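You operate a simulated robot arm through the tools that you are given. There is no shell and no other tool.

Carry out the task below with a simulated robot arm. There is one attempt and no reset: what you move stays moved.

## Task
Tape the clamped core all round with the orange tape instead of the green.
Fine: green roll on to the grey stub, new roll on the arm, arm in, turn the hand wheel, arm out.

Only the result counts: the job must be done as asked and must still hold three seconds after the hand-in. Knocking over, shifting, dropping, spilling or breaking anything else fails it.

## Robot
A 5-joint arm with a two-finger parallel gripper, fixed in place. Base frame: the origin is at the foot of the arm, x ahead of it, y to its left, z up; the work surface is at about z = 0. Readings come in mm, degrees, newtons and seconds.
With the tool pointing down near the work surface it reaches from about 260 to 600 mm from the base axis. Its first joint turns from -66.0 to 66.0 degrees. The tool tilts only in the upright plane through the base axis and itself; it spins freely about its own axis. Payload 1.57 kg.
The TCP is the grasp point between the finger pads, 30 mm short of the fingertips. In the tool frame z runs along the fingers and y along their closing line. Largest opening 80 mm; finger width 17, thickness 12; the body of the gripper, 40 by 82 mm, starts 80 mm behind the TCP.
Orientation is that of the tool frame in the base frame, as a unit quaternion [x, y, z, w]. With the fingers straight down and closing along the base's y, the tool's x points along the base's -x, its y along +y and its z along -z.

## Interface
- The arm moves only by the tool arm_command. Its argument "motion" is one flat list of numbers, 7 for each row, row after row: the shift along the tool's x, y, z in mm, then the turn, a rotation vector about the tool's x, y, z in degrees, then the closure, from 0 (fully open) to 1 (shut). In form: [dx, dy, dz, rx, ry, rz, jaw, dx, dy, dz, rx, ry, rz, jaw, ...]. A call has 1 to 20 rows; each row shifts and turns the commanded pose from where the row before left it, along the tool's axes as they then stand. Each row takes 0.2 s and may step no farther than 50 mm and 8.6 degrees from the row before; otherwise, or with a gripper value out of range, the whole call is refused. Where a pose cannot be reached the arm comes as near as it can. A force on the tool above 90 N (or 10 N above the force at the start of the call, whichever is more), or a blocked arm, ends the call early, and 0.2 s more pass. Each finger travels about 153 mm/s and halts on what it meets, pressing with about 35 N; the grip force reading is that of the motor and also rises with nothing between the fingers. The clock runs only during rows and for 0.2 s after the last one: add rows that do not move to give the fingers time. The reply holds the time, the measured pose of the TCP, the force on the tool along the base axes, the opening and the grip force, in the units named above and with some noise, with the torque about the TCP (base axes, N m) and any sound that the robot's microphone picked up.
- Cameras (640 x 400 px; columns grow to the right, rows downward): "scene" is fixed at [50.3, 393.9, 531.9]; the picture's right is [-0.82, -0.57, 0.00], its down [-0.27, 0.39, -0.88] and it looks along [0.50, -0.72, -0.47] (base axes); focal length 332 px, centre (320, 200). "wrist" rides on the gripper at [72, -7, -122] in the tool frame; the picture's right is [0.09, 1.00, 0.00], its down [-0.84, 0.08, -0.54] and it looks along [-0.54, 0.05, 0.84] (tool axes); focal length 238 px, centre (320, 200).
- capture(camera): a new picture of that camera. The clock stands still meanwhile.
- locate(camera, pixels): for up to 12 pixels [column, row] of the newest picture of that camera ("zoom" is the newest enlarged one), the place [x, y, z] in the base frame of the surface seen there, good to about 2 mm, but the place of the scene camera against the robot may be out by one fixed shift of up to 25 mm in any direction. The clock stands still meanwhile.
- inspect(camera, box): a new picture of the part [left, top, right, bottom] of that camera's present view, enlarged. The clock stands still meanwhile.
- hand_in(): hands the job in; it is judged then, once.

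Open the gripper and draw the arm clear of the work before you hand the job in, unless the task says otherwise.

The tools are called by a JSON object that holds its "name" and its "arguments". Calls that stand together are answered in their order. arm_command: Moves the arm, as the interface text tells. Its arguments: {"type":"object","properties":{"motion":{"type":"array"}},"required":["motion"]} The other tools are called the same way: capture (camera) takes a picture; locate (camera, pixels) gives the place of the surface under pixels of a picture; inspect (camera, box) takes an enlarged picture of a part of a camera's view; hand_in () hands the job in.

At the start:

```text
t: 0.0
eef_pos: [362.4, -146.7, 390.1]
orientation: [0.001, 1.0, 0.001, 0.0]
contact_force: [-0.3, -0.6, 0.8]
ft_torque: [0.01, 0.01, 0.03]
grip_width: 80.0
grasp_force: 0.0
```

scene: 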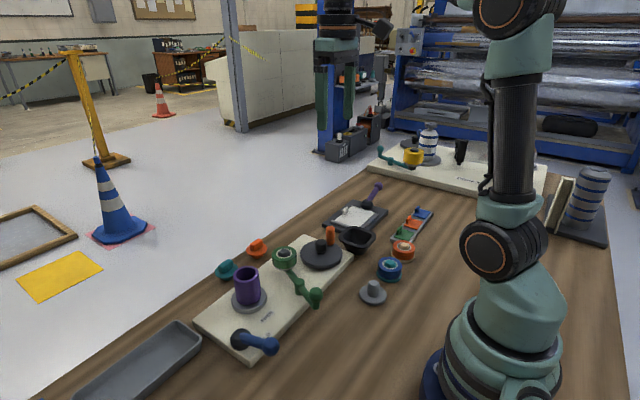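
wrist: 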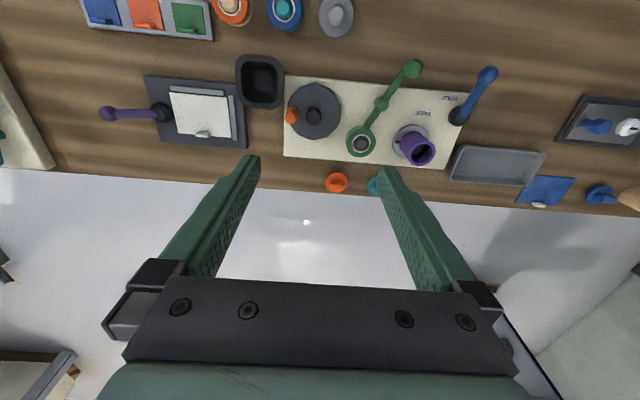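

I start by looking closely at the taping jig in both views: the cream board with the purple core, green arm, black wheel with orange knob, and the rolls around it.

{"name": "inspect", "arguments": {"camera": "scene", "box": [180, 170, 440, 370]}}

{"name": "inspect", "arguments": {"camera": "wrist", "box": [200, 0, 560, 225]}}

```text
2.00 times, centred on (310, 270) of scene
```

zoom: 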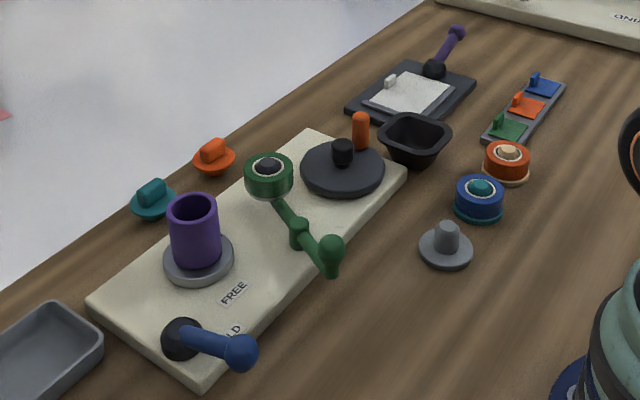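

```text
1.78 times, centred on (380, 112) of wrist
```

zoom: 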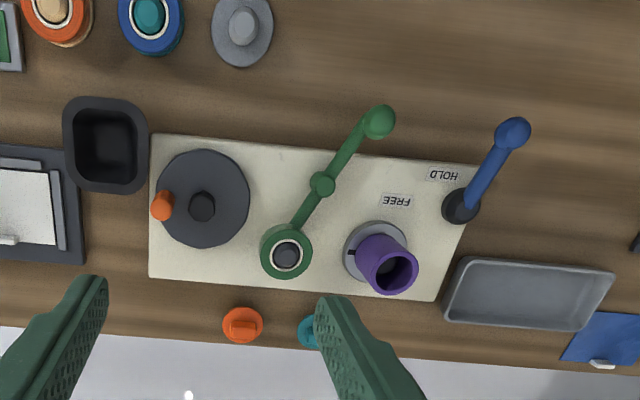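

The wrist zoom shows the green arm with its pivot near (322,184), roll at (287,251), grip knob at (378,122), wheel at (203,205) with orange knob (162,207). I measure these points.

{"name": "locate", "arguments": {"camera": "zoom", "pixels": [[287, 257], [268, 245], [322, 184], [378, 122], [203, 205], [162, 205], [230, 180], [398, 270], [370, 245], [515, 130], [460, 207], [243, 25]]}}

{"name": "capture", "arguments": {"camera": "wrist"}}

{"name": "locate", "arguments": {"camera": "wrist", "pixels": [[230, 5], [240, 20], [284, 8], [284, 24], [337, 15], [350, 30], [337, 183], [375, 187], [420, 98], [440, 98], [448, 150], [290, 155]]}}

```text
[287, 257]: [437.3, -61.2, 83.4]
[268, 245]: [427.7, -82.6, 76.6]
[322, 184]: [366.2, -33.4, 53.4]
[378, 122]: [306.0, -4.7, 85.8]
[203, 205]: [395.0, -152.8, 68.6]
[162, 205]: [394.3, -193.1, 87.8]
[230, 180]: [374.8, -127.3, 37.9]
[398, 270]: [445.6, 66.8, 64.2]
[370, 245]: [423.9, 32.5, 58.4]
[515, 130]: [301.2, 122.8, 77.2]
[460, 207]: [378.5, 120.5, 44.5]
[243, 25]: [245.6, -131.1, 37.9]
```

```text
taken
```

wrist: 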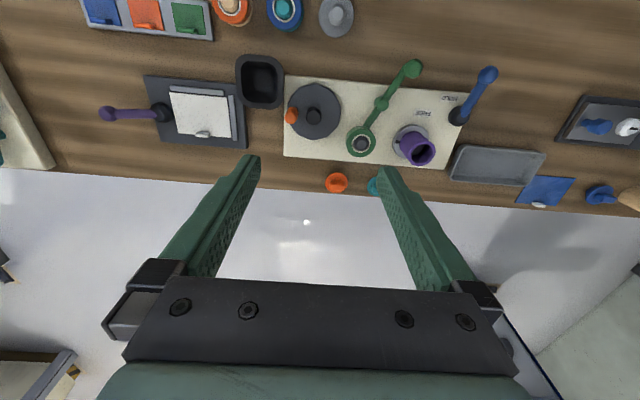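

```text
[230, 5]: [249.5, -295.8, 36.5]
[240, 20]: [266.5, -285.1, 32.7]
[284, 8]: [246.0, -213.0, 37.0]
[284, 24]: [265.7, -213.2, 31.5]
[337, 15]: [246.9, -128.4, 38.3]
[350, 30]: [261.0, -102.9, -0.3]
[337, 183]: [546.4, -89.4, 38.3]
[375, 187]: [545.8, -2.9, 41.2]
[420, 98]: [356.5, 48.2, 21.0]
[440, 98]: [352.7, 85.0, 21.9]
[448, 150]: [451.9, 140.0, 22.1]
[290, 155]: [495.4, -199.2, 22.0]
```

I zoom in tighter on the lever and labels, and on the rolls and stub, to understand the details before moving.

{"name": "inspect", "arguments": {"camera": "wrist", "box": [330, 50, 510, 180]}}

{"name": "inspect", "arguments": {"camera": "scene", "box": [220, 230, 350, 312]}}

{"name": "inspect", "arguments": {"camera": "scene", "box": [340, 210, 470, 310]}}

{"name": "inspect", "arguments": {"camera": "scene", "box": [190, 270, 330, 360]}}

```text
3.08 times, centred on (420, 115) of wrist
```

zoom: 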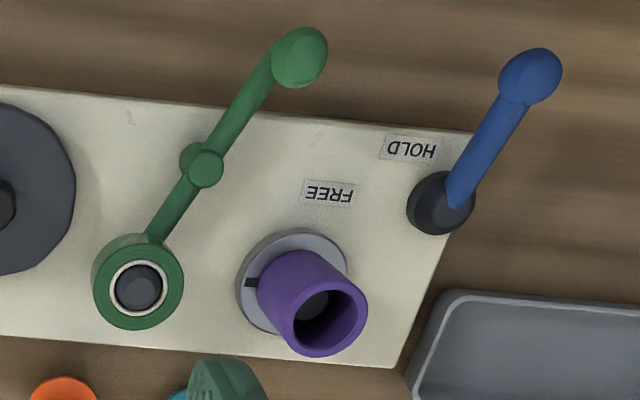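

```text
4.88 times, centred on (285, 271) of scene
```

zoom: 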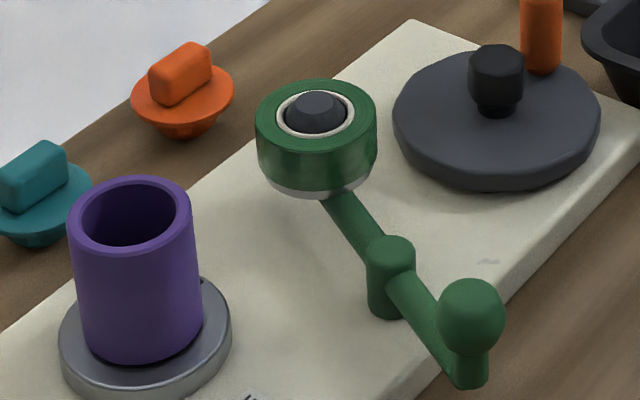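

```text
4.00 times, centred on (405, 260) of scene
```

zoom: 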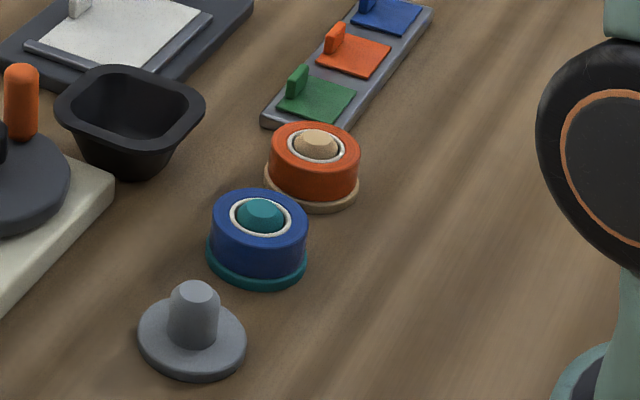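

```text
4.44 times, centred on (260, 315) of scene
```

zoom: 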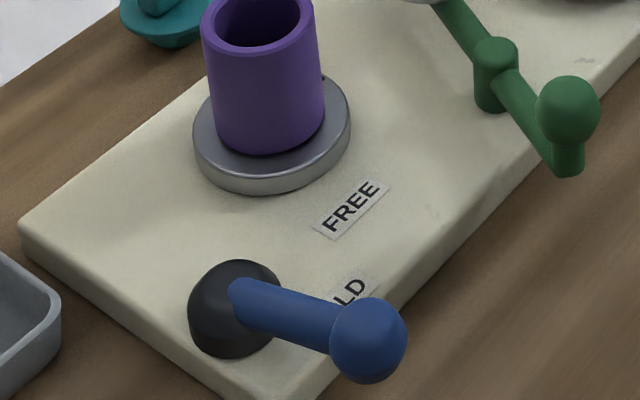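

The jig is clear: lever on HOLD (leave it alone), roll on the arm spindle, orange roll on a tan stub, grey stub empty. I move the wrist camera nearer to the arm for accurate measurements, staying well above everything.

{"name": "arm_command", "arguments": {"motion": [8, 20, 40, 0, 0, 0, 0, 8, 20, 40, 0, 0, 0, 0, 8, 20, 40, 0, 0, 0, 0, 8, 20, 40, 0, 0, 0, 0, 0, 0, 0, 0, 0, 0, 0]}}

{"name": "capture", "arguments": {"camera": "wrist"}}

```text
t: 1.2
eef_pos: [329.6, -65.6, 234.0]
orientation: [0.0, 1.0, -0.001, 0.001]
contact_force: [0.5, -0.4, -0.1]
ft_torque: [0.0, 0.0, -0.01]
grip_width: 80.2
grasp_force: 0.0
```

```text
taken
```

wrist: 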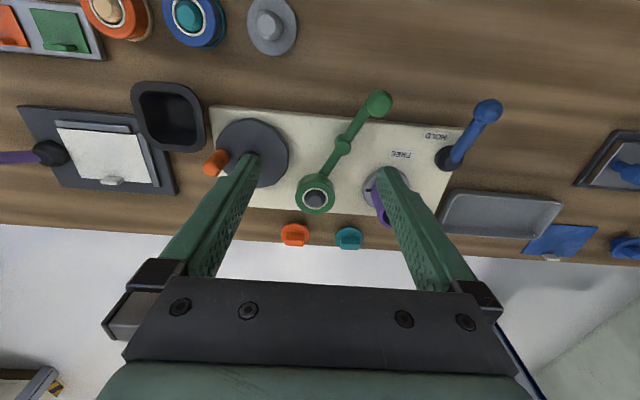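

The green roll is visible around (315,195). I zoom in on it and the arm, to get its ring centre, height and the arm direction.

{"name": "inspect", "arguments": {"camera": "wrist", "box": [260, 80, 420, 230]}}

```text
2.67 times, centred on (340, 155) of wrist
```

zoom: 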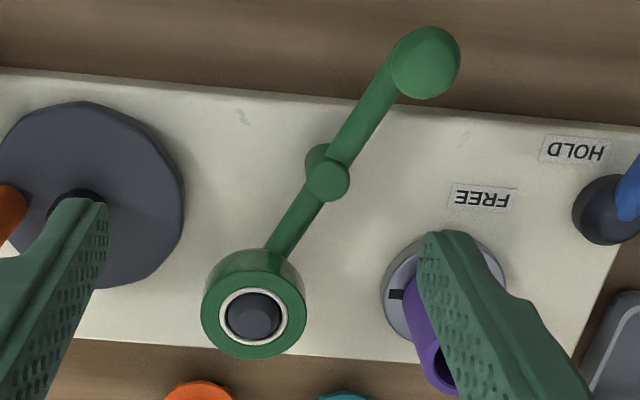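

{"name": "locate", "arguments": {"camera": "zoom", "pixels": [[252, 312], [209, 315], [299, 315], [253, 349], [253, 279], [253, 258], [285, 230], [328, 182], [365, 120], [425, 60], [425, 85], [395, 95]]}}

{"name": "locate", "arguments": {"camera": "wrist", "pixels": [[315, 199], [378, 100], [450, 160], [486, 110], [217, 162], [207, 165], [265, 25], [280, 40], [188, 15], [295, 234], [348, 238], [390, 185]]}}

```text
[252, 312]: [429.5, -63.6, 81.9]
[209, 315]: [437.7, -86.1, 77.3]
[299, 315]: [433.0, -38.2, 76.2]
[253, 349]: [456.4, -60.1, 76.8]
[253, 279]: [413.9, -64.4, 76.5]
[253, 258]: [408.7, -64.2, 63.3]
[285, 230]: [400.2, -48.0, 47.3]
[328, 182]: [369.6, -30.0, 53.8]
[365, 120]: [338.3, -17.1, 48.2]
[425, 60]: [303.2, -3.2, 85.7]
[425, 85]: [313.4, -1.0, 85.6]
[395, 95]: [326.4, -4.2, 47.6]
```

```text
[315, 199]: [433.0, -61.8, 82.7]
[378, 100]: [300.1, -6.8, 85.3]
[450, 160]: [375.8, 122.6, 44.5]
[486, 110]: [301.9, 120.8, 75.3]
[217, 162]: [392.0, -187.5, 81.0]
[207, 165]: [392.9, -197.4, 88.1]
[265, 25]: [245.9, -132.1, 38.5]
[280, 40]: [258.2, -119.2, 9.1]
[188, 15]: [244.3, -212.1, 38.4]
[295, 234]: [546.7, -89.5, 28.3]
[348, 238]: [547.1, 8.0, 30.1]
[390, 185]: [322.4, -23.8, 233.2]
```

Green roll centre is about (434.5, -62), outer diameter ~50, top z≈76.6; pivot (368,-31); knob (306,-4) z≈86. Now I move the camera sideways to measure the core, then the stubs.

{"name": "arm_command", "arguments": {"motion": [0, 45, 0, 0, 0, 0, 0, 0, 45, 0, 0, 0, 0, 0, 0, 45, 0, 0, 0, 0, 0, 0, 0, 0, 0, 0, 0, 0]}}

{"name": "capture", "arguments": {"camera": "wrist"}}

{"name": "inspect", "arguments": {"camera": "wrist", "box": [180, 80, 340, 230]}}

```text
t: 2.2
eef_pos: [332.7, 71.2, 231.8]
orientation: [-0.001, 1.0, 0.0, 0.0]
contact_force: [0.4, -0.2, 0.2]
ft_torque: [-0.01, -0.02, 0.0]
grip_width: 80.0
grasp_force: 0.0
```

```text
taken
```

wrist: 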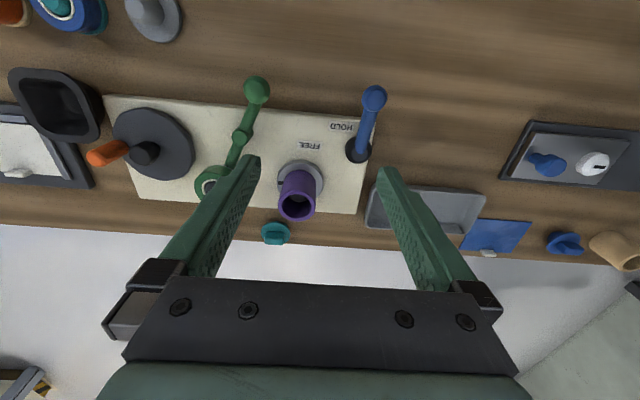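

```text
2.67 times, centred on (260, 155) of wrist
```

zoom: 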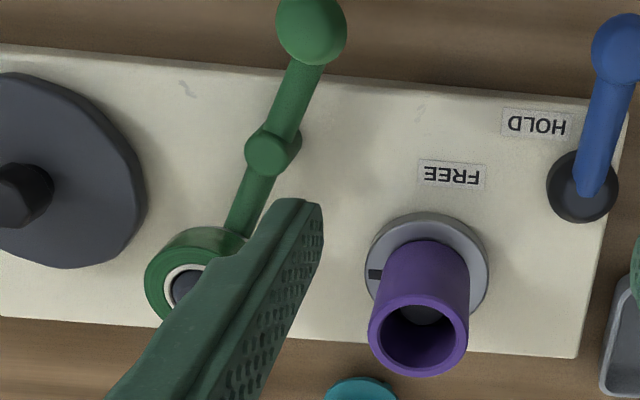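

The core at zoom (420,310) stands on a disc with a black mark at its left. I measure core rim, disc edge and mark.

{"name": "locate", "arguments": {"camera": "zoom", "pixels": [[374, 335], [463, 335], [418, 301], [418, 368], [420, 245], [375, 273], [430, 217], [482, 265], [410, 230], [420, 330], [587, 205], [610, 50]]}}

{"name": "locate", "arguments": {"camera": "wrist", "pixels": [[256, 88], [256, 80], [256, 98], [148, 152], [105, 153], [115, 148], [95, 158], [270, 228], [112, 98], [375, 98], [340, 127], [309, 146]]}}

```text
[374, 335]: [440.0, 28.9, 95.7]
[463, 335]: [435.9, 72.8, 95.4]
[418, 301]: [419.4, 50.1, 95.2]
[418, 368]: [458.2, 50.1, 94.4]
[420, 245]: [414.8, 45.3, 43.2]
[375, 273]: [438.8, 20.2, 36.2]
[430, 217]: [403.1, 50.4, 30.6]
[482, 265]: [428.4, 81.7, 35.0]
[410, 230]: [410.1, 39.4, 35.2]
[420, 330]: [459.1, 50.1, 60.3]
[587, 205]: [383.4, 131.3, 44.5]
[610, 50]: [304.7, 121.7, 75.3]
```

```text
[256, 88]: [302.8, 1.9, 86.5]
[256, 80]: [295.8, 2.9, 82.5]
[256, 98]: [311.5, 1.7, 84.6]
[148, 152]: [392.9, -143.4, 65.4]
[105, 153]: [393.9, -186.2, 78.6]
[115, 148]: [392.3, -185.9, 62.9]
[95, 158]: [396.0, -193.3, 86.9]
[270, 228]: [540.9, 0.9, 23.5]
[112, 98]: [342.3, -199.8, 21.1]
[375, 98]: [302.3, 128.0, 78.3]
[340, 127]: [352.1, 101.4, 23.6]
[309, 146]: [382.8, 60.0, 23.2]
```

Core centre is about (438.5, 51), radius ~22, top z 95. I now move above the green roll (435,-62) at a safe height and take several readings.

{"name": "arm_command", "arguments": {"motion": [-26, -33, 18, 0, 0, 0, 0, -26, -33, 18, 0, 0, 0, 0, -26, -33, 18, 0, 0, 0, 0, -26, -33, 18, 0, 0, 0, 0, 0, 0, 0, 0, 0, 0, 0, 0, 0, 0, 0, 0, 0, 0]}}

{"name": "arm_command", "arguments": {"motion": [0, 0, 0, 0, 0, 0, 0]}}

{"name": "arm_command", "arguments": {"motion": [0, 0, 0, 0, 0, 0, 0]}}

{"name": "capture", "arguments": {"camera": "wrist"}}

```text
t: 3.6
eef_pos: [431.5, -62.4, 159.2]
orientation: [0.0, 1.0, 0.0, -0.001]
contact_force: [0.2, 0.5, -0.2]
ft_torque: [-0.01, -0.01, 0.04]
grip_width: 80.3
grasp_force: 0.1
```

```text
t: 4.0
eef_pos: [431.5, -61.8, 159.8]
orientation: [0.0, 1.0, 0.0, 0.0]
contact_force: [-0.1, 0.0, -0.3]
ft_torque: [0.05, -0.02, 0.02]
grip_width: 80.1
grasp_force: 0.1
```

```text
t: 4.4
eef_pos: [431.0, -63.2, 159.6]
orientation: [0.001, 1.0, 0.0, 0.0]
contact_force: [0.4, 0.0, 0.3]
ft_torque: [-0.02, 0.0, 0.02]
grip_width: 80.3
grasp_force: 0.1
```

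```text
taken
```

wrist: 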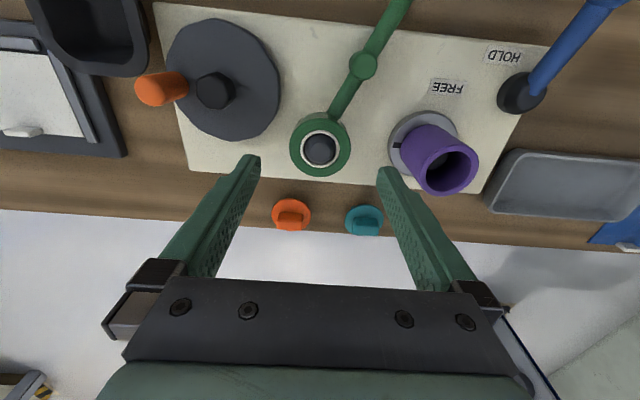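

TCP reads (431.3,-62.4,159.5), steady. The roll is at (320,146) in the wrist picture; I re-measure its rim and spindle from this nearer viewpoint.

{"name": "inspect", "arguments": {"camera": "wrist", "box": [270, 100, 370, 190]}}

```text
4.44 times, centred on (320, 145) of wrist
```

zoom: 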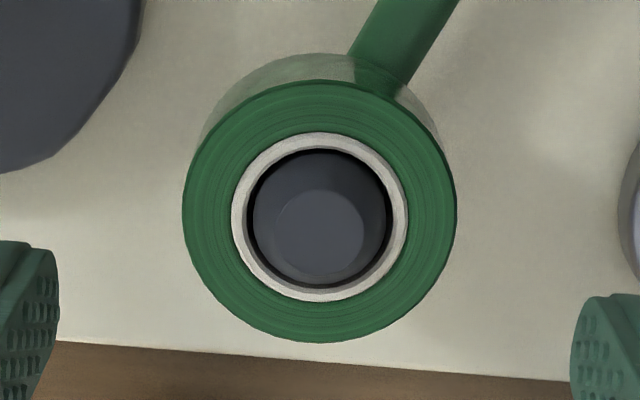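

{"name": "locate", "arguments": {"camera": "zoom", "pixels": [[188, 212], [450, 212], [320, 87], [320, 336], [236, 216], [402, 216], [320, 138], [320, 295], [319, 235], [319, 270], [385, 90], [400, 50]]}}

```text
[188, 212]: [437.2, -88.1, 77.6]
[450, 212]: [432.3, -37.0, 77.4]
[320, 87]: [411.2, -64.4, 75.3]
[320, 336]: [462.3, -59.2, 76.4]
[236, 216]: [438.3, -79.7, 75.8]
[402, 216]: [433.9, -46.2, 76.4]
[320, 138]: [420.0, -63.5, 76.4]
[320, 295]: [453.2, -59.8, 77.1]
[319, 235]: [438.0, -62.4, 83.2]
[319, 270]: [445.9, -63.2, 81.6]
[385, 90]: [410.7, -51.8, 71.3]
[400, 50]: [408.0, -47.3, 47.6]
```

Roll centre averages (436.0,-62.2), outer Ø≈52, bore over a chamfered spindle. I shift +4.7 mm in x and descend to TCP z≈86 so the fingertips stay above the arm's plate.

{"name": "arm_command", "arguments": {"motion": [-4.7, 0, 15, 0, 0, 0, 0.1, 0, 0, 25, 0, 0, 0, 0.1, 0, 0, 20, 0, 0, 0, 0.1, 0, 0, 13.5, 0, 0, 0, 0.1, 0, 0, 0, 0, 0, 0, 0.1]}}

{"name": "capture", "arguments": {"camera": "wrist"}}

{"name": "inspect", "arguments": {"camera": "scene", "box": [220, 210, 380, 310]}}

```text
t: 5.6
eef_pos: [438.9, -64.1, 84.8]
orientation: [0.0, 1.0, 0.0, 0.0]
contact_force: [0.0, 0.5, 0.0]
ft_torque: [-0.04, 0.03, -0.01]
grip_width: 71.9
grasp_force: 0.0
```

```text
taken
```

wrist: 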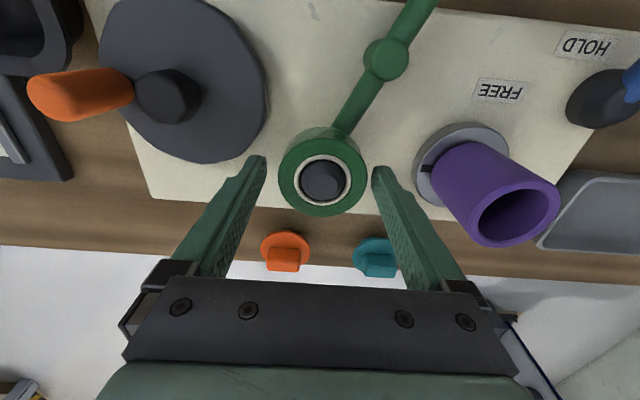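

```text
4.00 times, centred on (300, 260) of scene
```

zoom: 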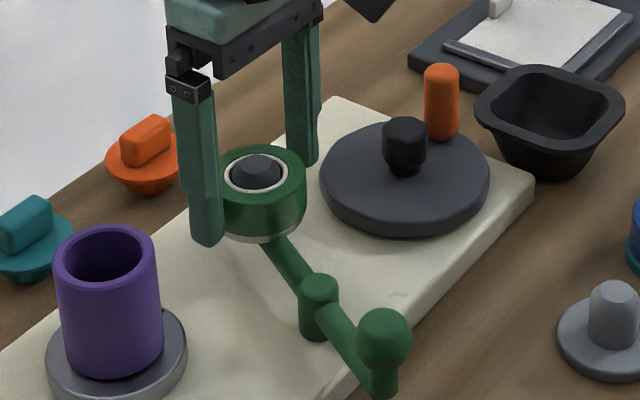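

Fingers straddle the green roll cleanly with tips at about its bottom edge. I take a repeat reading to check the alignment.

{"name": "arm_command", "arguments": {"motion": [0, 0, 0, 0, 0, 0, 0.1]}}

{"name": "arm_command", "arguments": {"motion": [0, 0, 0, 0, 0, 0, 0.1]}}

{"name": "inspect", "arguments": {"camera": "wrist", "box": [240, 110, 400, 230]}}

```text
t: 6.0
eef_pos: [438.7, -64.3, 84.8]
orientation: [0.001, 1.0, 0.001, 0.0]
contact_force: [-0.4, -0.2, -0.2]
ft_torque: [0.0, 0.02, 0.01]
grip_width: 72.1
grasp_force: 0.0
```

```text
t: 6.4
eef_pos: [438.3, -63.9, 84.5]
orientation: [0.0, 1.0, 0.001, 0.0]
contact_force: [-0.5, 0.6, 0.7]
ft_torque: [0.01, 0.0, 0.0]
grip_width: 71.8
grasp_force: 0.0
```

```text
3.33 times, centred on (320, 170) of wrist
```

zoom: 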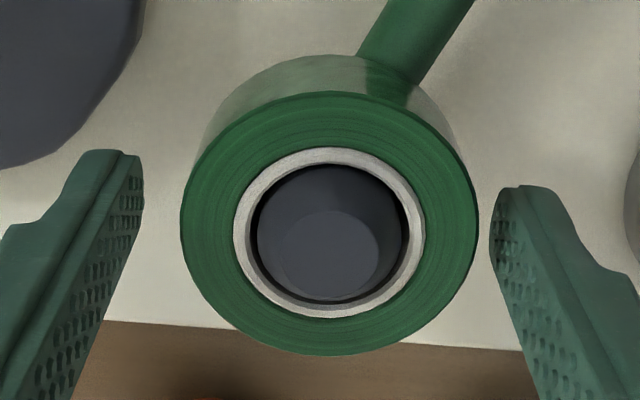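

The roll sits nearer the right finger in this view. I measure the roll rim and the fingertips' inner faces from the zoom.

{"name": "locate", "arguments": {"camera": "zoom", "pixels": [[186, 230], [472, 230], [330, 100], [330, 347], [240, 232], [418, 232], [330, 154], [330, 310], [138, 175], [138, 200], [498, 210], [500, 240]]}}

```text
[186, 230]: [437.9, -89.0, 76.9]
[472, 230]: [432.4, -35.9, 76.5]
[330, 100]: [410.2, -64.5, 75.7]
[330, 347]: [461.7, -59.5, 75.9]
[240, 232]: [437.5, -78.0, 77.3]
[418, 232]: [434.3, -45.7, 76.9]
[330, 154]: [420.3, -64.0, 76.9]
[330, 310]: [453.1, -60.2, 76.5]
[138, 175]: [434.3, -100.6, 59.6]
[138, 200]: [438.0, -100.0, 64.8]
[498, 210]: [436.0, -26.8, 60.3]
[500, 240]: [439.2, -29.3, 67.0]
```

Roll centre (435.9,-62.1); finger midpoint y ≈ -64.1. I correct by (-2.6, +2.0) mm and close on the roll.

{"name": "arm_command", "arguments": {"motion": [2.6, 2.0, 0, 0, 0, 0, 0.1, 0, 0, 0, 0, 0, 0, 0.1, 0, 0, 0, 0, 0, 0, 0.25, 0, 0, 0, 0, 0, 0, 0.3, 0, 0, 0, 0, 0, 0, 0.6, 0, 0, 0, 0, 0, 0, 0.6, 0, 0, 0, 0, 0, 0, 0.6]}}

{"name": "inspect", "arguments": {"camera": "wrist", "box": [240, 110, 400, 230]}}

```text
t: 8.0
eef_pos: [435.4, -62.9, 85.6]
orientation: [0.0, 1.0, 0.0, 0.0]
contact_force: [-0.4, 0.5, 2.4]
ft_torque: [-0.06, 0.01, 0.01]
grip_width: 54.7
grasp_force: 35.5
```

```text
3.33 times, centred on (320, 170) of wrist
```

zoom: 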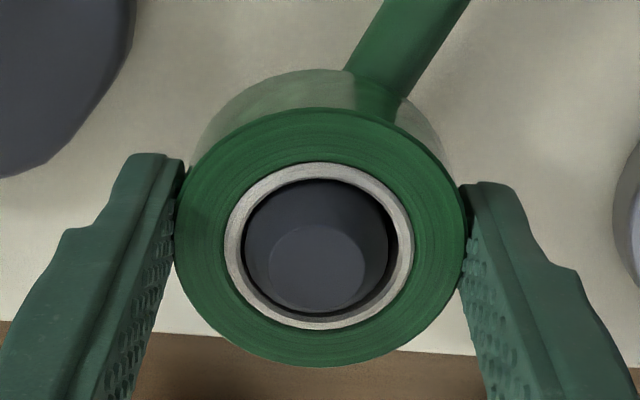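

The roll is gripped (54.7 mm, 35 N). I lift straight up 55 mm in small steps and check that it comes off the spindle.

{"name": "arm_command", "arguments": {"motion": [0, 0, -8, 0, 0, 0, 0.6, 0, 0, -10, 0, 0, 0, 0.6, 0, 0, -12, 0, 0, 0, 0.6, 0, 0, -12, 0, 0, 0, 0.6, 0, 0, -13, 0, 0, 0, 0.6, 0, 0, 0, 0, 0, 0, 0.6]}}

{"name": "inspect", "arguments": {"camera": "scene", "box": [220, 210, 380, 310]}}

{"name": "capture", "arguments": {"camera": "wrist"}}

```text
t: 9.4
eef_pos: [435.8, -61.6, 140.1]
orientation: [0.001, 1.0, -0.001, 0.0]
contact_force: [1.1, -0.1, -0.8]
ft_torque: [0.06, 0.0, -0.02]
grip_width: 54.8
grasp_force: 35.0
```

```text
4.00 times, centred on (300, 260) of scene
```

zoom: 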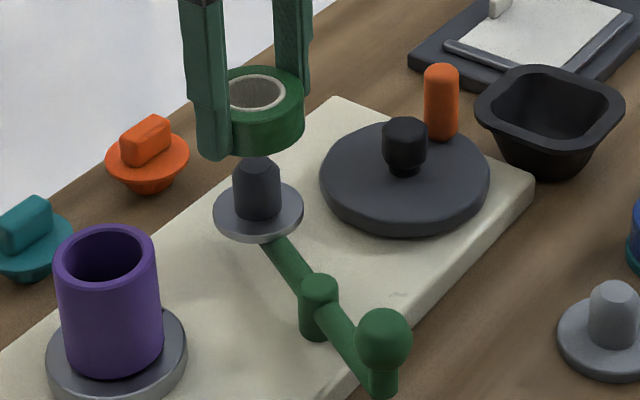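

```text
taken
```

wrist: 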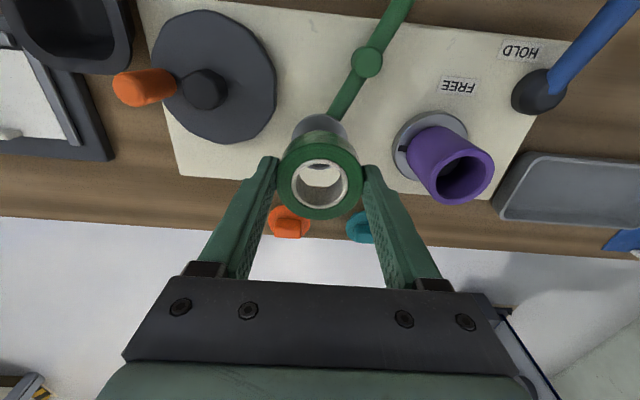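

The roll is off; spindle stays on the arm. I measure the held roll's rim to know its offset from the TCP.

{"name": "inspect", "arguments": {"camera": "wrist", "box": [260, 120, 380, 230]}}

{"name": "locate", "arguments": {"camera": "wrist", "pixels": [[284, 185], [357, 185], [320, 148], [320, 218], [294, 185], [346, 185], [320, 161], [320, 209]]}}

```text
3.64 times, centred on (320, 175) of wrist
```

zoom: 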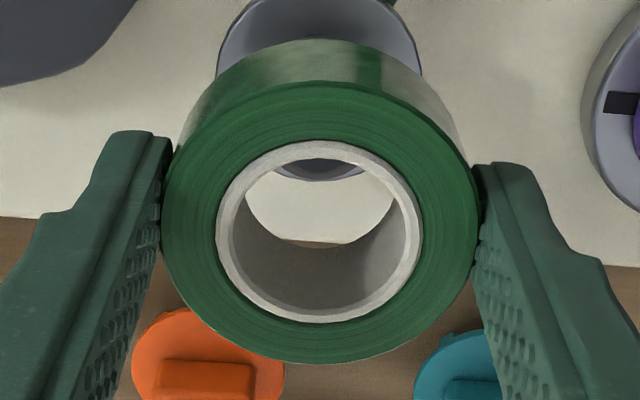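

```text
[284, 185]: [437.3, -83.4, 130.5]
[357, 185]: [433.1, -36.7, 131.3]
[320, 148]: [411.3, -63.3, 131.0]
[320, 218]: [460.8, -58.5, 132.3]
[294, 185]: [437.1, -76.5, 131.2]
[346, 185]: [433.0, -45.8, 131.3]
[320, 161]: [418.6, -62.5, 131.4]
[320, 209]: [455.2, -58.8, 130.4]
```

Held roll centre is within 1 mm of the TCP, its top 9 mm below it. I carry it at z≈150 toward the grey stub, stopping short to view the stub past the roll.

{"name": "arm_command", "arguments": {"motion": [0, 0, -10, 0, 0, 0, 0.6, 34, -17.3, 0, 0, 0, 0, 0.6, 34, -17.3, 0, 0, 0, 0, 0.6, 34, -17.3, 0, 0, 0, 0, 0.6, 34, -17.3, 0, 0, 0, 0, 0.6, 0, 0, 0, 0, 0, 0, 0.6, 0, 0, 0, 0, 0, 0, 0.6]}}

{"name": "capture", "arguments": {"camera": "wrist"}}

```text
t: 11.0
eef_pos: [304.0, -132.7, 149.6]
orientation: [0.0, 1.0, 0.0, 0.0]
contact_force: [-0.3, 0.0, -0.2]
ft_torque: [-0.01, 0.02, 0.04]
grip_width: 54.3
grasp_force: 35.1
```

```text
taken
```

wrist: 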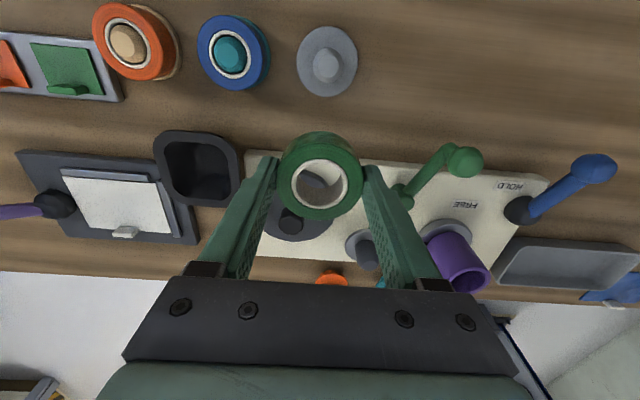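

The grey stub is at (327,62), blue roll (230,52), orange roll (128,42). I zoom on each to measure.

{"name": "inspect", "arguments": {"camera": "wrist", "box": [285, 15, 370, 105]}}

{"name": "locate", "arguments": {"camera": "zoom", "pixels": [[315, 210], [315, 190], [290, 200], [340, 200], [315, 225], [315, 250], [190, 220], [450, 220], [315, 60], [315, 385]]}}

{"name": "inspect", "arguments": {"camera": "wrist", "box": [70, 0, 190, 110]}}

```text
4.44 times, centred on (328, 60) of wrist
```

zoom: 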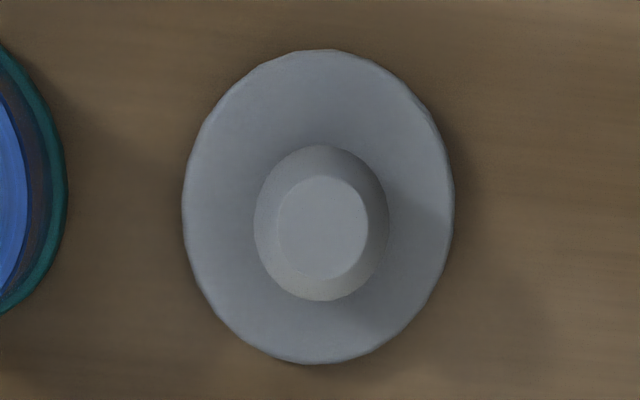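

```text
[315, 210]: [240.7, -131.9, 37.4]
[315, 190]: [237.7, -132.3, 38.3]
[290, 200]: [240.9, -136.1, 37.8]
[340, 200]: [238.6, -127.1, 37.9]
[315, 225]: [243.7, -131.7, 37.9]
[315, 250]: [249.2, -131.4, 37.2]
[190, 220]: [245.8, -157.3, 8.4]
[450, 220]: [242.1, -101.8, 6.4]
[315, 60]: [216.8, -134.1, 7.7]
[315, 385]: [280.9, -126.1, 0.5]
```

```text
3.64 times, centred on (130, 55) of wrist
```

zoom: 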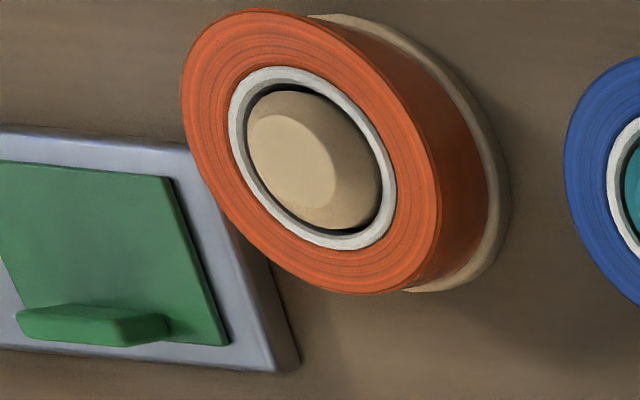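

Grey stub centre is about (244.2,-130.2), its disc z≈8, post top z≈38. I measure the orange roll on this zoom.

{"name": "locate", "arguments": {"camera": "zoom", "pixels": [[190, 100], [430, 220], [260, 18], [360, 285], [237, 110], [390, 190], [290, 160], [340, 190], [480, 230], [500, 200], [225, 175], [295, 360]]}}

```text
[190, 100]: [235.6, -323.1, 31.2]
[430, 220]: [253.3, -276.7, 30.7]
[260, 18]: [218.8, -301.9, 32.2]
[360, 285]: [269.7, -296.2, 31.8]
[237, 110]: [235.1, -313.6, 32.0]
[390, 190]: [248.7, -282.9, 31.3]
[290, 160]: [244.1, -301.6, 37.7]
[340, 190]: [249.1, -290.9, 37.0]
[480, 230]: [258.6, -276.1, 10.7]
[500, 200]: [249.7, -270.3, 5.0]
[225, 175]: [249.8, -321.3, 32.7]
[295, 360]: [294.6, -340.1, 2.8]
```

Orange roll centre ≈ (244,-299), top z≈32, so rolls are ~24 mm tall. I move above the grey stub at TCP z≈95 and read the pose.

{"name": "arm_command", "arguments": {"motion": [30, 1, 10, 0, 0, 0, 0.6, 29.8, 1, 25, 0, 0, 0, 0.6, 0, 0, 20, 0, 0, 0, 0.6, 0, 0, 0, 0, 0, 0, 0.6, 0, 0, 0, 0, 0, 0, 0.6]}}

{"name": "arm_command", "arguments": {"motion": [0, 0, 0, 0, 0, 0, 0.6]}}

{"name": "capture", "arguments": {"camera": "wrist"}}

{"name": "inspect", "arguments": {"camera": "wrist", "box": [260, 120, 380, 230]}}

```text
t: 12.2
eef_pos: [242.3, -128.6, 96.1]
orientation: [0.0, 1.0, 0.0, 0.0]
contact_force: [-0.4, -0.1, 0.5]
ft_torque: [-0.03, -0.01, -0.02]
grip_width: 54.9
grasp_force: 35.1
```

```text
t: 12.6
eef_pos: [242.6, -129.2, 95.2]
orientation: [0.0, 1.0, -0.001, 0.0]
contact_force: [-0.3, 0.6, -0.9]
ft_torque: [-0.01, -0.01, 0.03]
grip_width: 54.5
grasp_force: 34.9
```

```text
taken
```

wrist: 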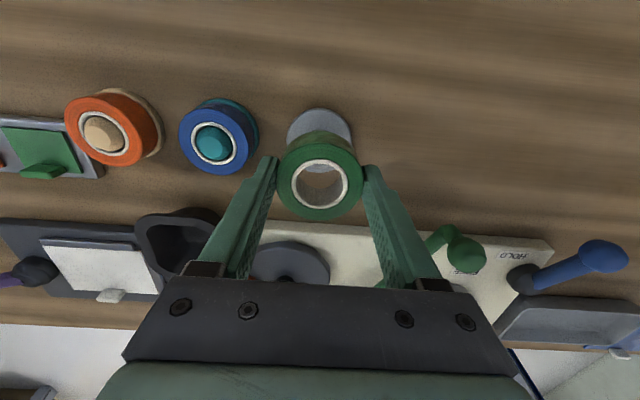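

```text
3.64 times, centred on (320, 175) of wrist
```

zoom: 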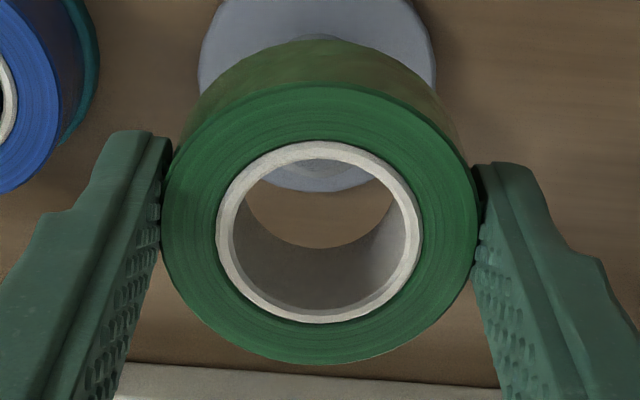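

I measure the held roll rim here and the visible stub disc edges to compare centres directly.

{"name": "locate", "arguments": {"camera": "zoom", "pixels": [[168, 220], [470, 220], [318, 92], [318, 355], [224, 222], [412, 222], [318, 148], [318, 316], [202, 70], [432, 78], [320, 186], [320, 170]]}}

```text
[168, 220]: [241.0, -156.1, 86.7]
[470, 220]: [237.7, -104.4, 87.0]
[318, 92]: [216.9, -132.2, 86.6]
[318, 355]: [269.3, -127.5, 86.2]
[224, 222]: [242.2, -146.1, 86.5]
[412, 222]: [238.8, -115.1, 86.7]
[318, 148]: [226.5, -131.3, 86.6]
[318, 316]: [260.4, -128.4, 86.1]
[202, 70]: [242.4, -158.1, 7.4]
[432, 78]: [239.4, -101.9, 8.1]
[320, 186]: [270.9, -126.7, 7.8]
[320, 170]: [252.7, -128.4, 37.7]
```

Roll centre (243.3,-130.0) vs stub (243.8,-129.7): aligned. I descend 20 mm and re-check for drift before the post enters the bore.

{"name": "arm_command", "arguments": {"motion": [0, 0, 10, 0, 0, 0, 0.6, 0, 0, 10, 0, 0, 0, 0.6, 0, 0, 0, 0, 0, 0, 0.6, 0, 0, 0, 0, 0, 0, 0.6]}}

{"name": "arm_command", "arguments": {"motion": [0, 0, 0, 0, 0, 0, 0.6]}}

{"name": "inspect", "arguments": {"camera": "wrist", "box": [260, 120, 380, 230]}}

{"name": "locate", "arguments": {"camera": "zoom", "pixels": [[168, 220], [470, 220], [318, 92], [318, 355], [318, 148], [318, 316], [320, 180], [320, 200], [320, 210], [320, 220]]}}

```text
t: 13.6
eef_pos: [242.8, -130.0, 74.0]
orientation: [0.001, 1.0, 0.0, 0.0]
contact_force: [0.2, -0.1, -0.3]
ft_torque: [0.0, 0.01, 0.0]
grip_width: 54.3
grasp_force: 35.4
```

```text
t: 14.0
eef_pos: [242.9, -129.1, 73.6]
orientation: [0.0, 1.0, 0.001, 0.0]
contact_force: [-0.3, -0.4, -0.4]
ft_torque: [0.03, 0.0, 0.04]
grip_width: 54.8
grasp_force: 35.2
```

```text
3.64 times, centred on (320, 175) of wrist
```

zoom: 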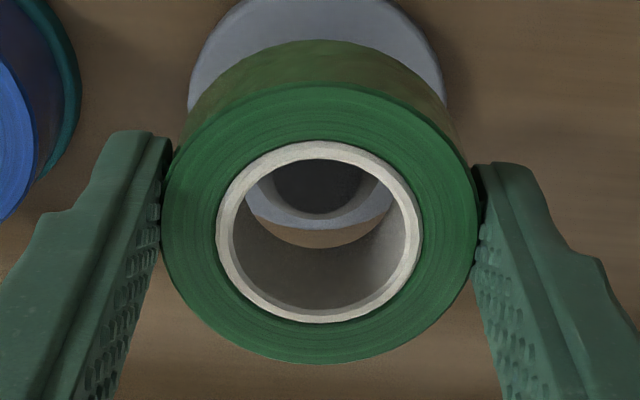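

```text
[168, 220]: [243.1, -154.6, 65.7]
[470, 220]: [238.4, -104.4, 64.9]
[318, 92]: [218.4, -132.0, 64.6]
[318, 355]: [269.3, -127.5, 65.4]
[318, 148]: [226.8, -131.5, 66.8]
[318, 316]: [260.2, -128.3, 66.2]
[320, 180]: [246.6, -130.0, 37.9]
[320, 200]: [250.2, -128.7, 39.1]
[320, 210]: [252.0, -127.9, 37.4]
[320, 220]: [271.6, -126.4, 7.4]
```

Post is centred in the bore. I lower in small steps to just above seating and watch the force.

{"name": "arm_command", "arguments": {"motion": [0, 0, 6, 0, 0, 0, 0.6, 0, 0, 6, 0, 0, 0, 0.6, 0, 0, 6, 0, 0, 0, 0.6, 0, 0, 6, 0, 0, 0, 0.6, 0, 0, 0, 0, 0, 0, 0.6]}}

{"name": "inspect", "arguments": {"camera": "wrist", "box": [260, 120, 380, 230]}}

{"name": "inspect", "arguments": {"camera": "scene", "box": [330, 220, 440, 320]}}

```text
t: 15.2
eef_pos: [241.0, -130.0, 50.6]
orientation: [0.0, 1.0, 0.0, 0.001]
contact_force: [4.5, -0.3, -0.4]
ft_torque: [-0.01, -0.08, 0.0]
grip_width: 54.7
grasp_force: 34.8
```

```text
3.64 times, centred on (320, 175) of wrist
```

zoom: 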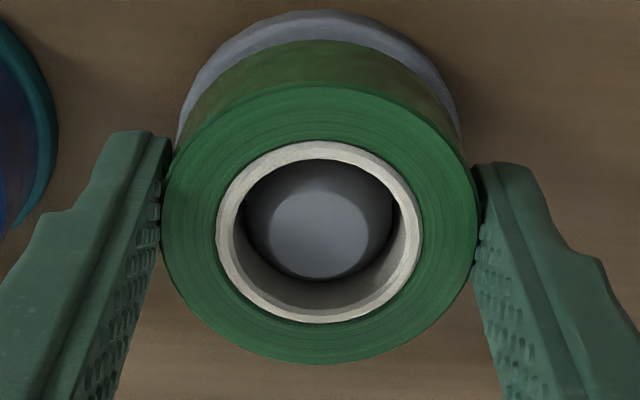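

```text
4.00 times, centred on (385, 270) of scene
```

zoom: 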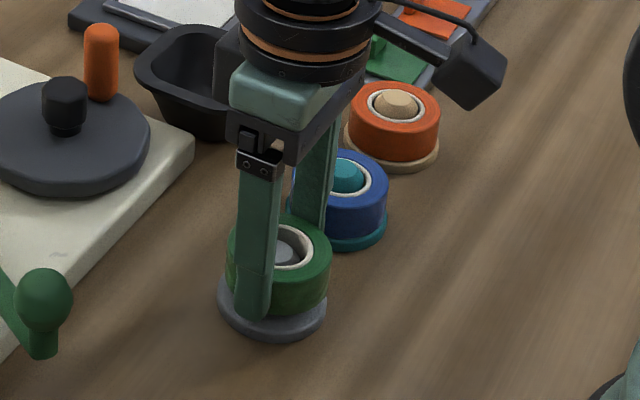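

The post is in the bore; a 4.5 N side force in +x and TCP x=241 shows a ~2 mm drift. I correct x by +2 mm and lower the rest.

{"name": "arm_command", "arguments": {"motion": [-2, 0, 0, 0, 0, 0, 0.6, 0, 0, 4, 0, 0, 0, 0.6, 0, 0, 0, 0, 0, 0, 0.6]}}

{"name": "arm_command", "arguments": {"motion": [0, 0, 3, 0, 0, 0, 0.6, 0, 0, 0, 0, 0, 0, 0.6]}}

```text
t: 16.0
eef_pos: [244.1, -129.6, 44.6]
orientation: [0.001, 1.0, 0.001, 0.0]
contact_force: [0.5, -0.5, -1.1]
ft_torque: [0.02, -0.03, 0.04]
grip_width: 54.6
grasp_force: 34.9
```

```text
t: 16.6
eef_pos: [242.4, -129.3, 43.9]
orientation: [0.001, 1.0, 0.0, 0.0]
contact_force: [0.4, -0.1, 0.3]
ft_torque: [0.0, 0.02, -0.02]
grip_width: 54.6
grasp_force: 35.1
```

No force yet at z≈43.8; I lower another 2 mm and check.

{"name": "arm_command", "arguments": {"motion": [0, 0, 1, 0, 0, 0, 0.6, 0, 0, 1, 0, 0, 0, 0.6, 0, 0, 0, 0, 0, 0, 0.6]}}

{"name": "inspect", "arguments": {"camera": "scene", "box": [340, 260, 420, 320]}}

{"name": "inspect", "arguments": {"camera": "wrist", "box": [260, 120, 380, 230]}}

{"name": "locate", "arguments": {"camera": "zoom", "pixels": [[230, 110], [400, 110], [318, 92], [318, 355], [320, 220], [320, 240]]}}

```text
t: 17.4
eef_pos: [242.1, -129.1, 40.9]
orientation: [0.0, 1.0, 0.0, 0.0]
contact_force: [0.6, 0.3, -1.1]
ft_torque: [0.0, -0.01, 0.02]
grip_width: 54.6
grasp_force: 34.9
```

```text
6.67 times, centred on (380, 290) of scene
```

zoom: 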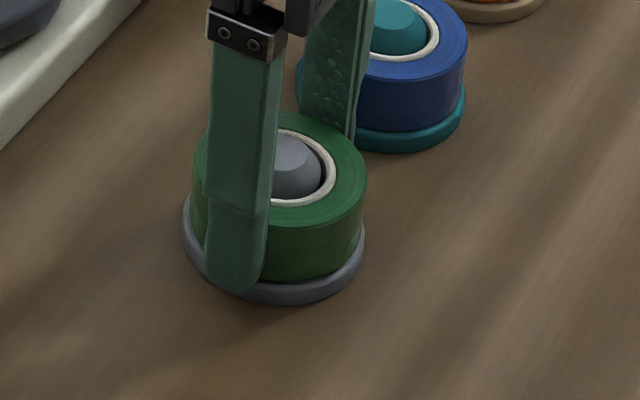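

```text
3.64 times, centred on (320, 175) of wrist
```

zoom: 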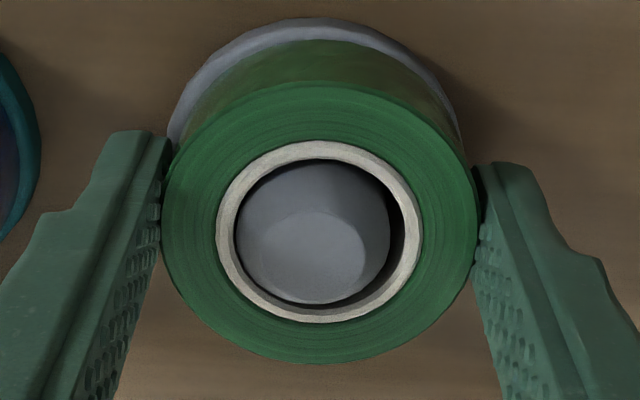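

```text
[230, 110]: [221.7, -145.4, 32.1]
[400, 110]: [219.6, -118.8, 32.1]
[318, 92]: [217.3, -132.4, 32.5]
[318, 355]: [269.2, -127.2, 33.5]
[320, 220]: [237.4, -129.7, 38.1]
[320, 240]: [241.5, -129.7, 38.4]
```

Roll top now at z≈32.4, same as the seated orange roll. I open only to ~64 mm (to keep clear of the blue roll) and rise.

{"name": "arm_command", "arguments": {"motion": [0, 0, 0, 0, 0, 0, 0.3, 0, 0, 0, 0, 0, 0, 0.2, 0, 0, 0, 0, 0, 0, 0.2, 0, 0, 0, 0, 0, 0, 0.2, 0, 0, -10, 0, 0, 0, 0.2, 0, 0, -20, 0, 0, 0, 0.2, 0, 0, -40, 0, 0, 0, 0.2, 0, 0, -40, 0, 0, 0, 0.2, 0, 0, 0, 0, 0, 0, 0.2]}}

{"name": "inspect", "arguments": {"camera": "scene", "box": [330, 220, 440, 320]}}

{"name": "capture", "arguments": {"camera": "wrist"}}

```text
t: 19.4
eef_pos: [241.7, -130.8, 151.2]
orientation: [0.0, 1.0, 0.0, 0.0]
contact_force: [-0.5, 0.7, 0.6]
ft_torque: [0.0, -0.02, 0.03]
grip_width: 64.2
grasp_force: 0.1
```

```text
4.00 times, centred on (385, 270) of scene
```

zoom: 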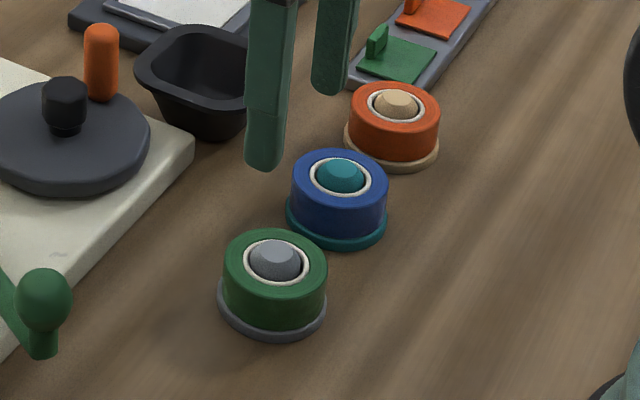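

```text
taken
```

wrist: 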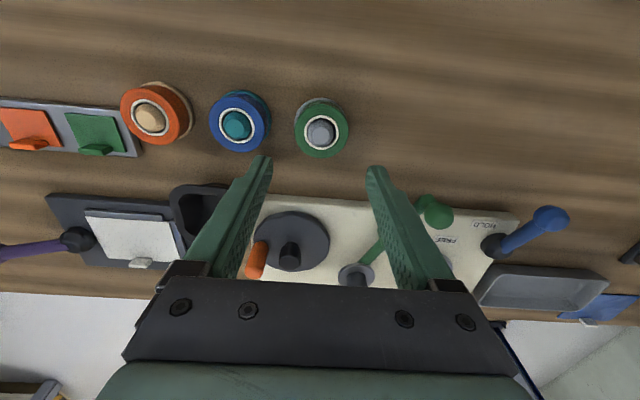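

Green is seated on the grey stub. For the orange roll I'll close along x (tray at its left, blue roll at its right), so I spin the tool +90° up here and move to y≈-270 for a look.

{"name": "arm_command", "arguments": {"motion": [0, 0, 0, 0, 0, 8.2, 0.1, 0, 0, 0, 0, 0, 8.2, 0.1, 0, 0, 0, 0, 0, 8.2, 0.1, 0, 0, 0, 0, 0, 8.2, 0.1, 0, 0, 0, 0, 0, 8.2, 0.1, 0, 0, 0, 0, 0, 8.2, 0.1, 0, 0, 0, 0, 0, 8.2, 0.1, 0, 0, 0, 0, 0, 8.2, 0.1, 0, 0, 0, 0, 0, 8.2, 0.1, 0, 0, 0, 0, 0, 8.2, 0.1, 0, 0, 0, 0, 0, 8.0, 0.1, -46, 0, 0, 0, 0, 0, 0.1, -46, 0, 0, 0, 0, 0, 0.1, -46, 0, 0, 0, 0, 0, 0.1, 0, 0, 0, 0, 0, 0, 0.1, 0, 0, 0, 0, 0, 0, 0.1]}}

{"name": "capture", "arguments": {"camera": "wrist"}}

```text
t: 22.8
eef_pos: [242.3, -266.4, 151.0]
orientation: [0.707, 0.707, -0.001, 0.001]
contact_force: [-0.6, -0.7, 0.0]
ft_torque: [0.03, -0.01, 0.02]
grip_width: 71.9
grasp_force: 0.1
```

```text
taken
```

wrist: 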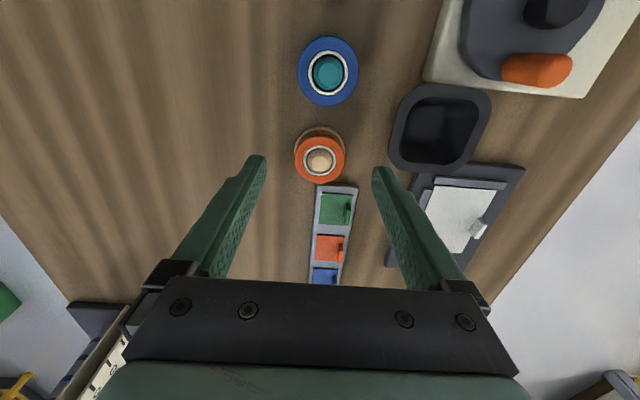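

The orange roll is at (320,160), well placed between fingers (closing along x). I zoom and measure it.

{"name": "inspect", "arguments": {"camera": "wrist", "box": [270, 110, 370, 210]}}

{"name": "arm_command", "arguments": {"motion": [0, 0, 0, 0, 0, 0, 0.1]}}

```text
4.00 times, centred on (320, 160) of wrist
```

zoom: 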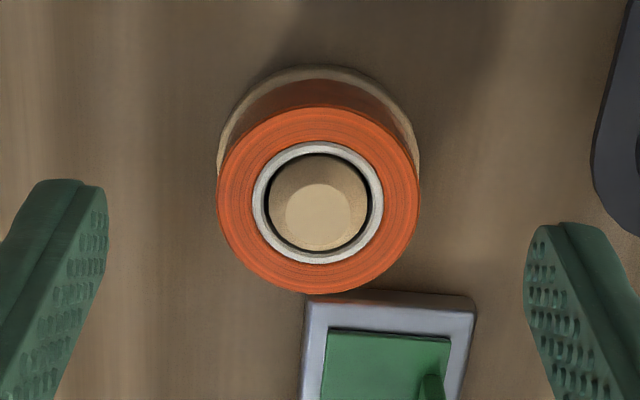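

```text
t: 23.2
eef_pos: [241.8, -267.0, 151.1]
orientation: [0.708, 0.707, 0.0, 0.0]
contact_force: [0.9, -0.4, 0.3]
ft_torque: [0.01, 0.01, -0.04]
grip_width: 72.2
grasp_force: 0.1
```

{"name": "locate", "arguments": {"camera": "zoom", "pixels": [[222, 205], [415, 205], [318, 113], [318, 288], [258, 205], [380, 205], [318, 146], [318, 260], [318, 72], [312, 305], [470, 310], [318, 220]]}}

```text
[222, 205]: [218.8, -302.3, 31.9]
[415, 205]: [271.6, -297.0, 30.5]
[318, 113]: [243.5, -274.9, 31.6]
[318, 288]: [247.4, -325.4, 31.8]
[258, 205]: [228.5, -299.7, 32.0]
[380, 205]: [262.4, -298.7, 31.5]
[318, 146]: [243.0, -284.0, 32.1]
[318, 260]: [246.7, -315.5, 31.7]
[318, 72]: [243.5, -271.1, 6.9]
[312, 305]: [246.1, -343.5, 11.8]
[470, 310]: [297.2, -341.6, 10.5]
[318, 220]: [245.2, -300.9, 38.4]
```

Orange roll centre (245.3,-299.9), top z≈31.8; the tray begins at y≈-338, clear of the fingers. I move above it and down to z≈90, then re-check.

{"name": "arm_command", "arguments": {"motion": [-33.2, 3.3, 0, 0, 0, 0, 0.1, 0, 0, 30, 0, 0, 0, 0.1, 0, 0, 30, 0, 0, 0, 0.1, 0, 0, 0, 0, 0, 0, 0.1, 0, 0, 0, 0, 0, 0, 0.1]}}

{"name": "arm_command", "arguments": {"motion": [0, 0, 0, 0, 0, 0, 0.1]}}

{"name": "inspect", "arguments": {"camera": "wrist", "box": [240, 80, 400, 210]}}

```text
t: 24.4
eef_pos: [247.6, -300.6, 90.2]
orientation: [0.707, 0.707, 0.0, 0.0]
contact_force: [-0.2, 0.1, 0.7]
ft_torque: [0.0, 0.04, 0.04]
grip_width: 72.1
grasp_force: 0.2
```

```text
t: 24.8
eef_pos: [247.8, -302.8, 91.9]
orientation: [0.707, 0.707, 0.001, 0.0]
contact_force: [0.3, -0.1, -0.1]
ft_torque: [-0.04, -0.02, 0.0]
grip_width: 71.8
grasp_force: 0.1
```

```text
3.08 times, centred on (320, 145) of wrist
```

zoom: 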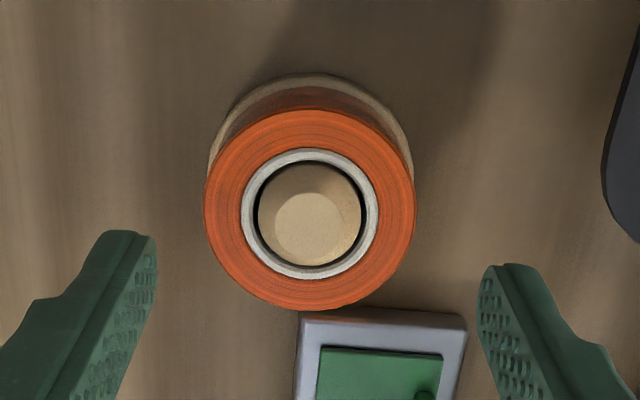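

TCP reads ≈(247.7,-301.7,91). I correct by (-2.4,+1.8) and descend to z≈46, then check alignment once more.

{"name": "arm_command", "arguments": {"motion": [1.8, -2.4, 0, 0, 0, 0, 0.1, 0, 0, 20, 0, 0, 0, 0.1, 0, 0, 15, 0, 0, 0, 0.1, 0, 0, 10, 0, 0, 0, 0.1, 0, 0, 0, 0, 0, 0, 0.1, 0, 0, 0, 0, 0, 0, 0.1]}}

{"name": "arm_command", "arguments": {"motion": [0, 0, 0, 0, 0, 0, 0.1]}}

{"name": "inspect", "arguments": {"camera": "wrist", "box": [240, 110, 400, 230]}}

{"name": "locate", "arguments": {"camera": "zoom", "pixels": [[190, 230], [470, 230], [318, 100], [318, 347], [240, 232], [405, 232], [318, 154], [318, 300], [120, 190], [520, 230]]}}

```text
t: 26.2
eef_pos: [245.0, -298.8, 48.1]
orientation: [0.708, 0.706, 0.0, 0.0]
contact_force: [0.7, -1.1, 0.3]
ft_torque: [0.02, -0.03, 0.0]
grip_width: 71.8
grasp_force: 0.1
```

```text
t: 26.6
eef_pos: [244.9, -299.7, 48.1]
orientation: [0.706, 0.708, 0.0, 0.0]
contact_force: [0.9, -0.1, 0.1]
ft_torque: [0.02, 0.0, -0.01]
grip_width: 71.9
grasp_force: 0.1
```

```text
3.33 times, centred on (320, 170) of wrist
```

zoom: 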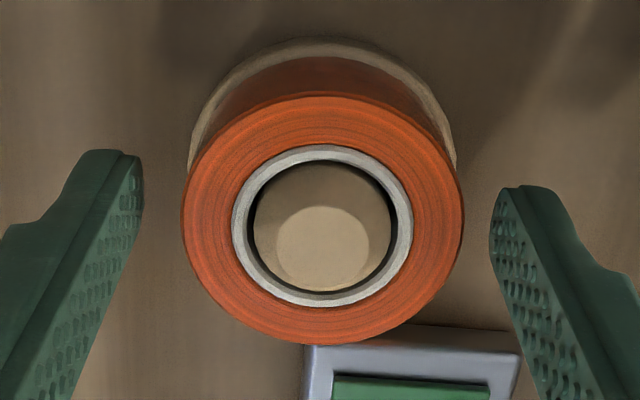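

```text
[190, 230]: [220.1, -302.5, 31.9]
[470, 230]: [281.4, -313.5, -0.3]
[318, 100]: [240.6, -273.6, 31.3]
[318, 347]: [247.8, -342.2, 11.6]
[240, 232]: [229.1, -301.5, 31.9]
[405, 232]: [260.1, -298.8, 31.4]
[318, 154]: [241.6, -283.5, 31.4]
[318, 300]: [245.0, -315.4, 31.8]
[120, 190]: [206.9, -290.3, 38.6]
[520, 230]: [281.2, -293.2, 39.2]
```

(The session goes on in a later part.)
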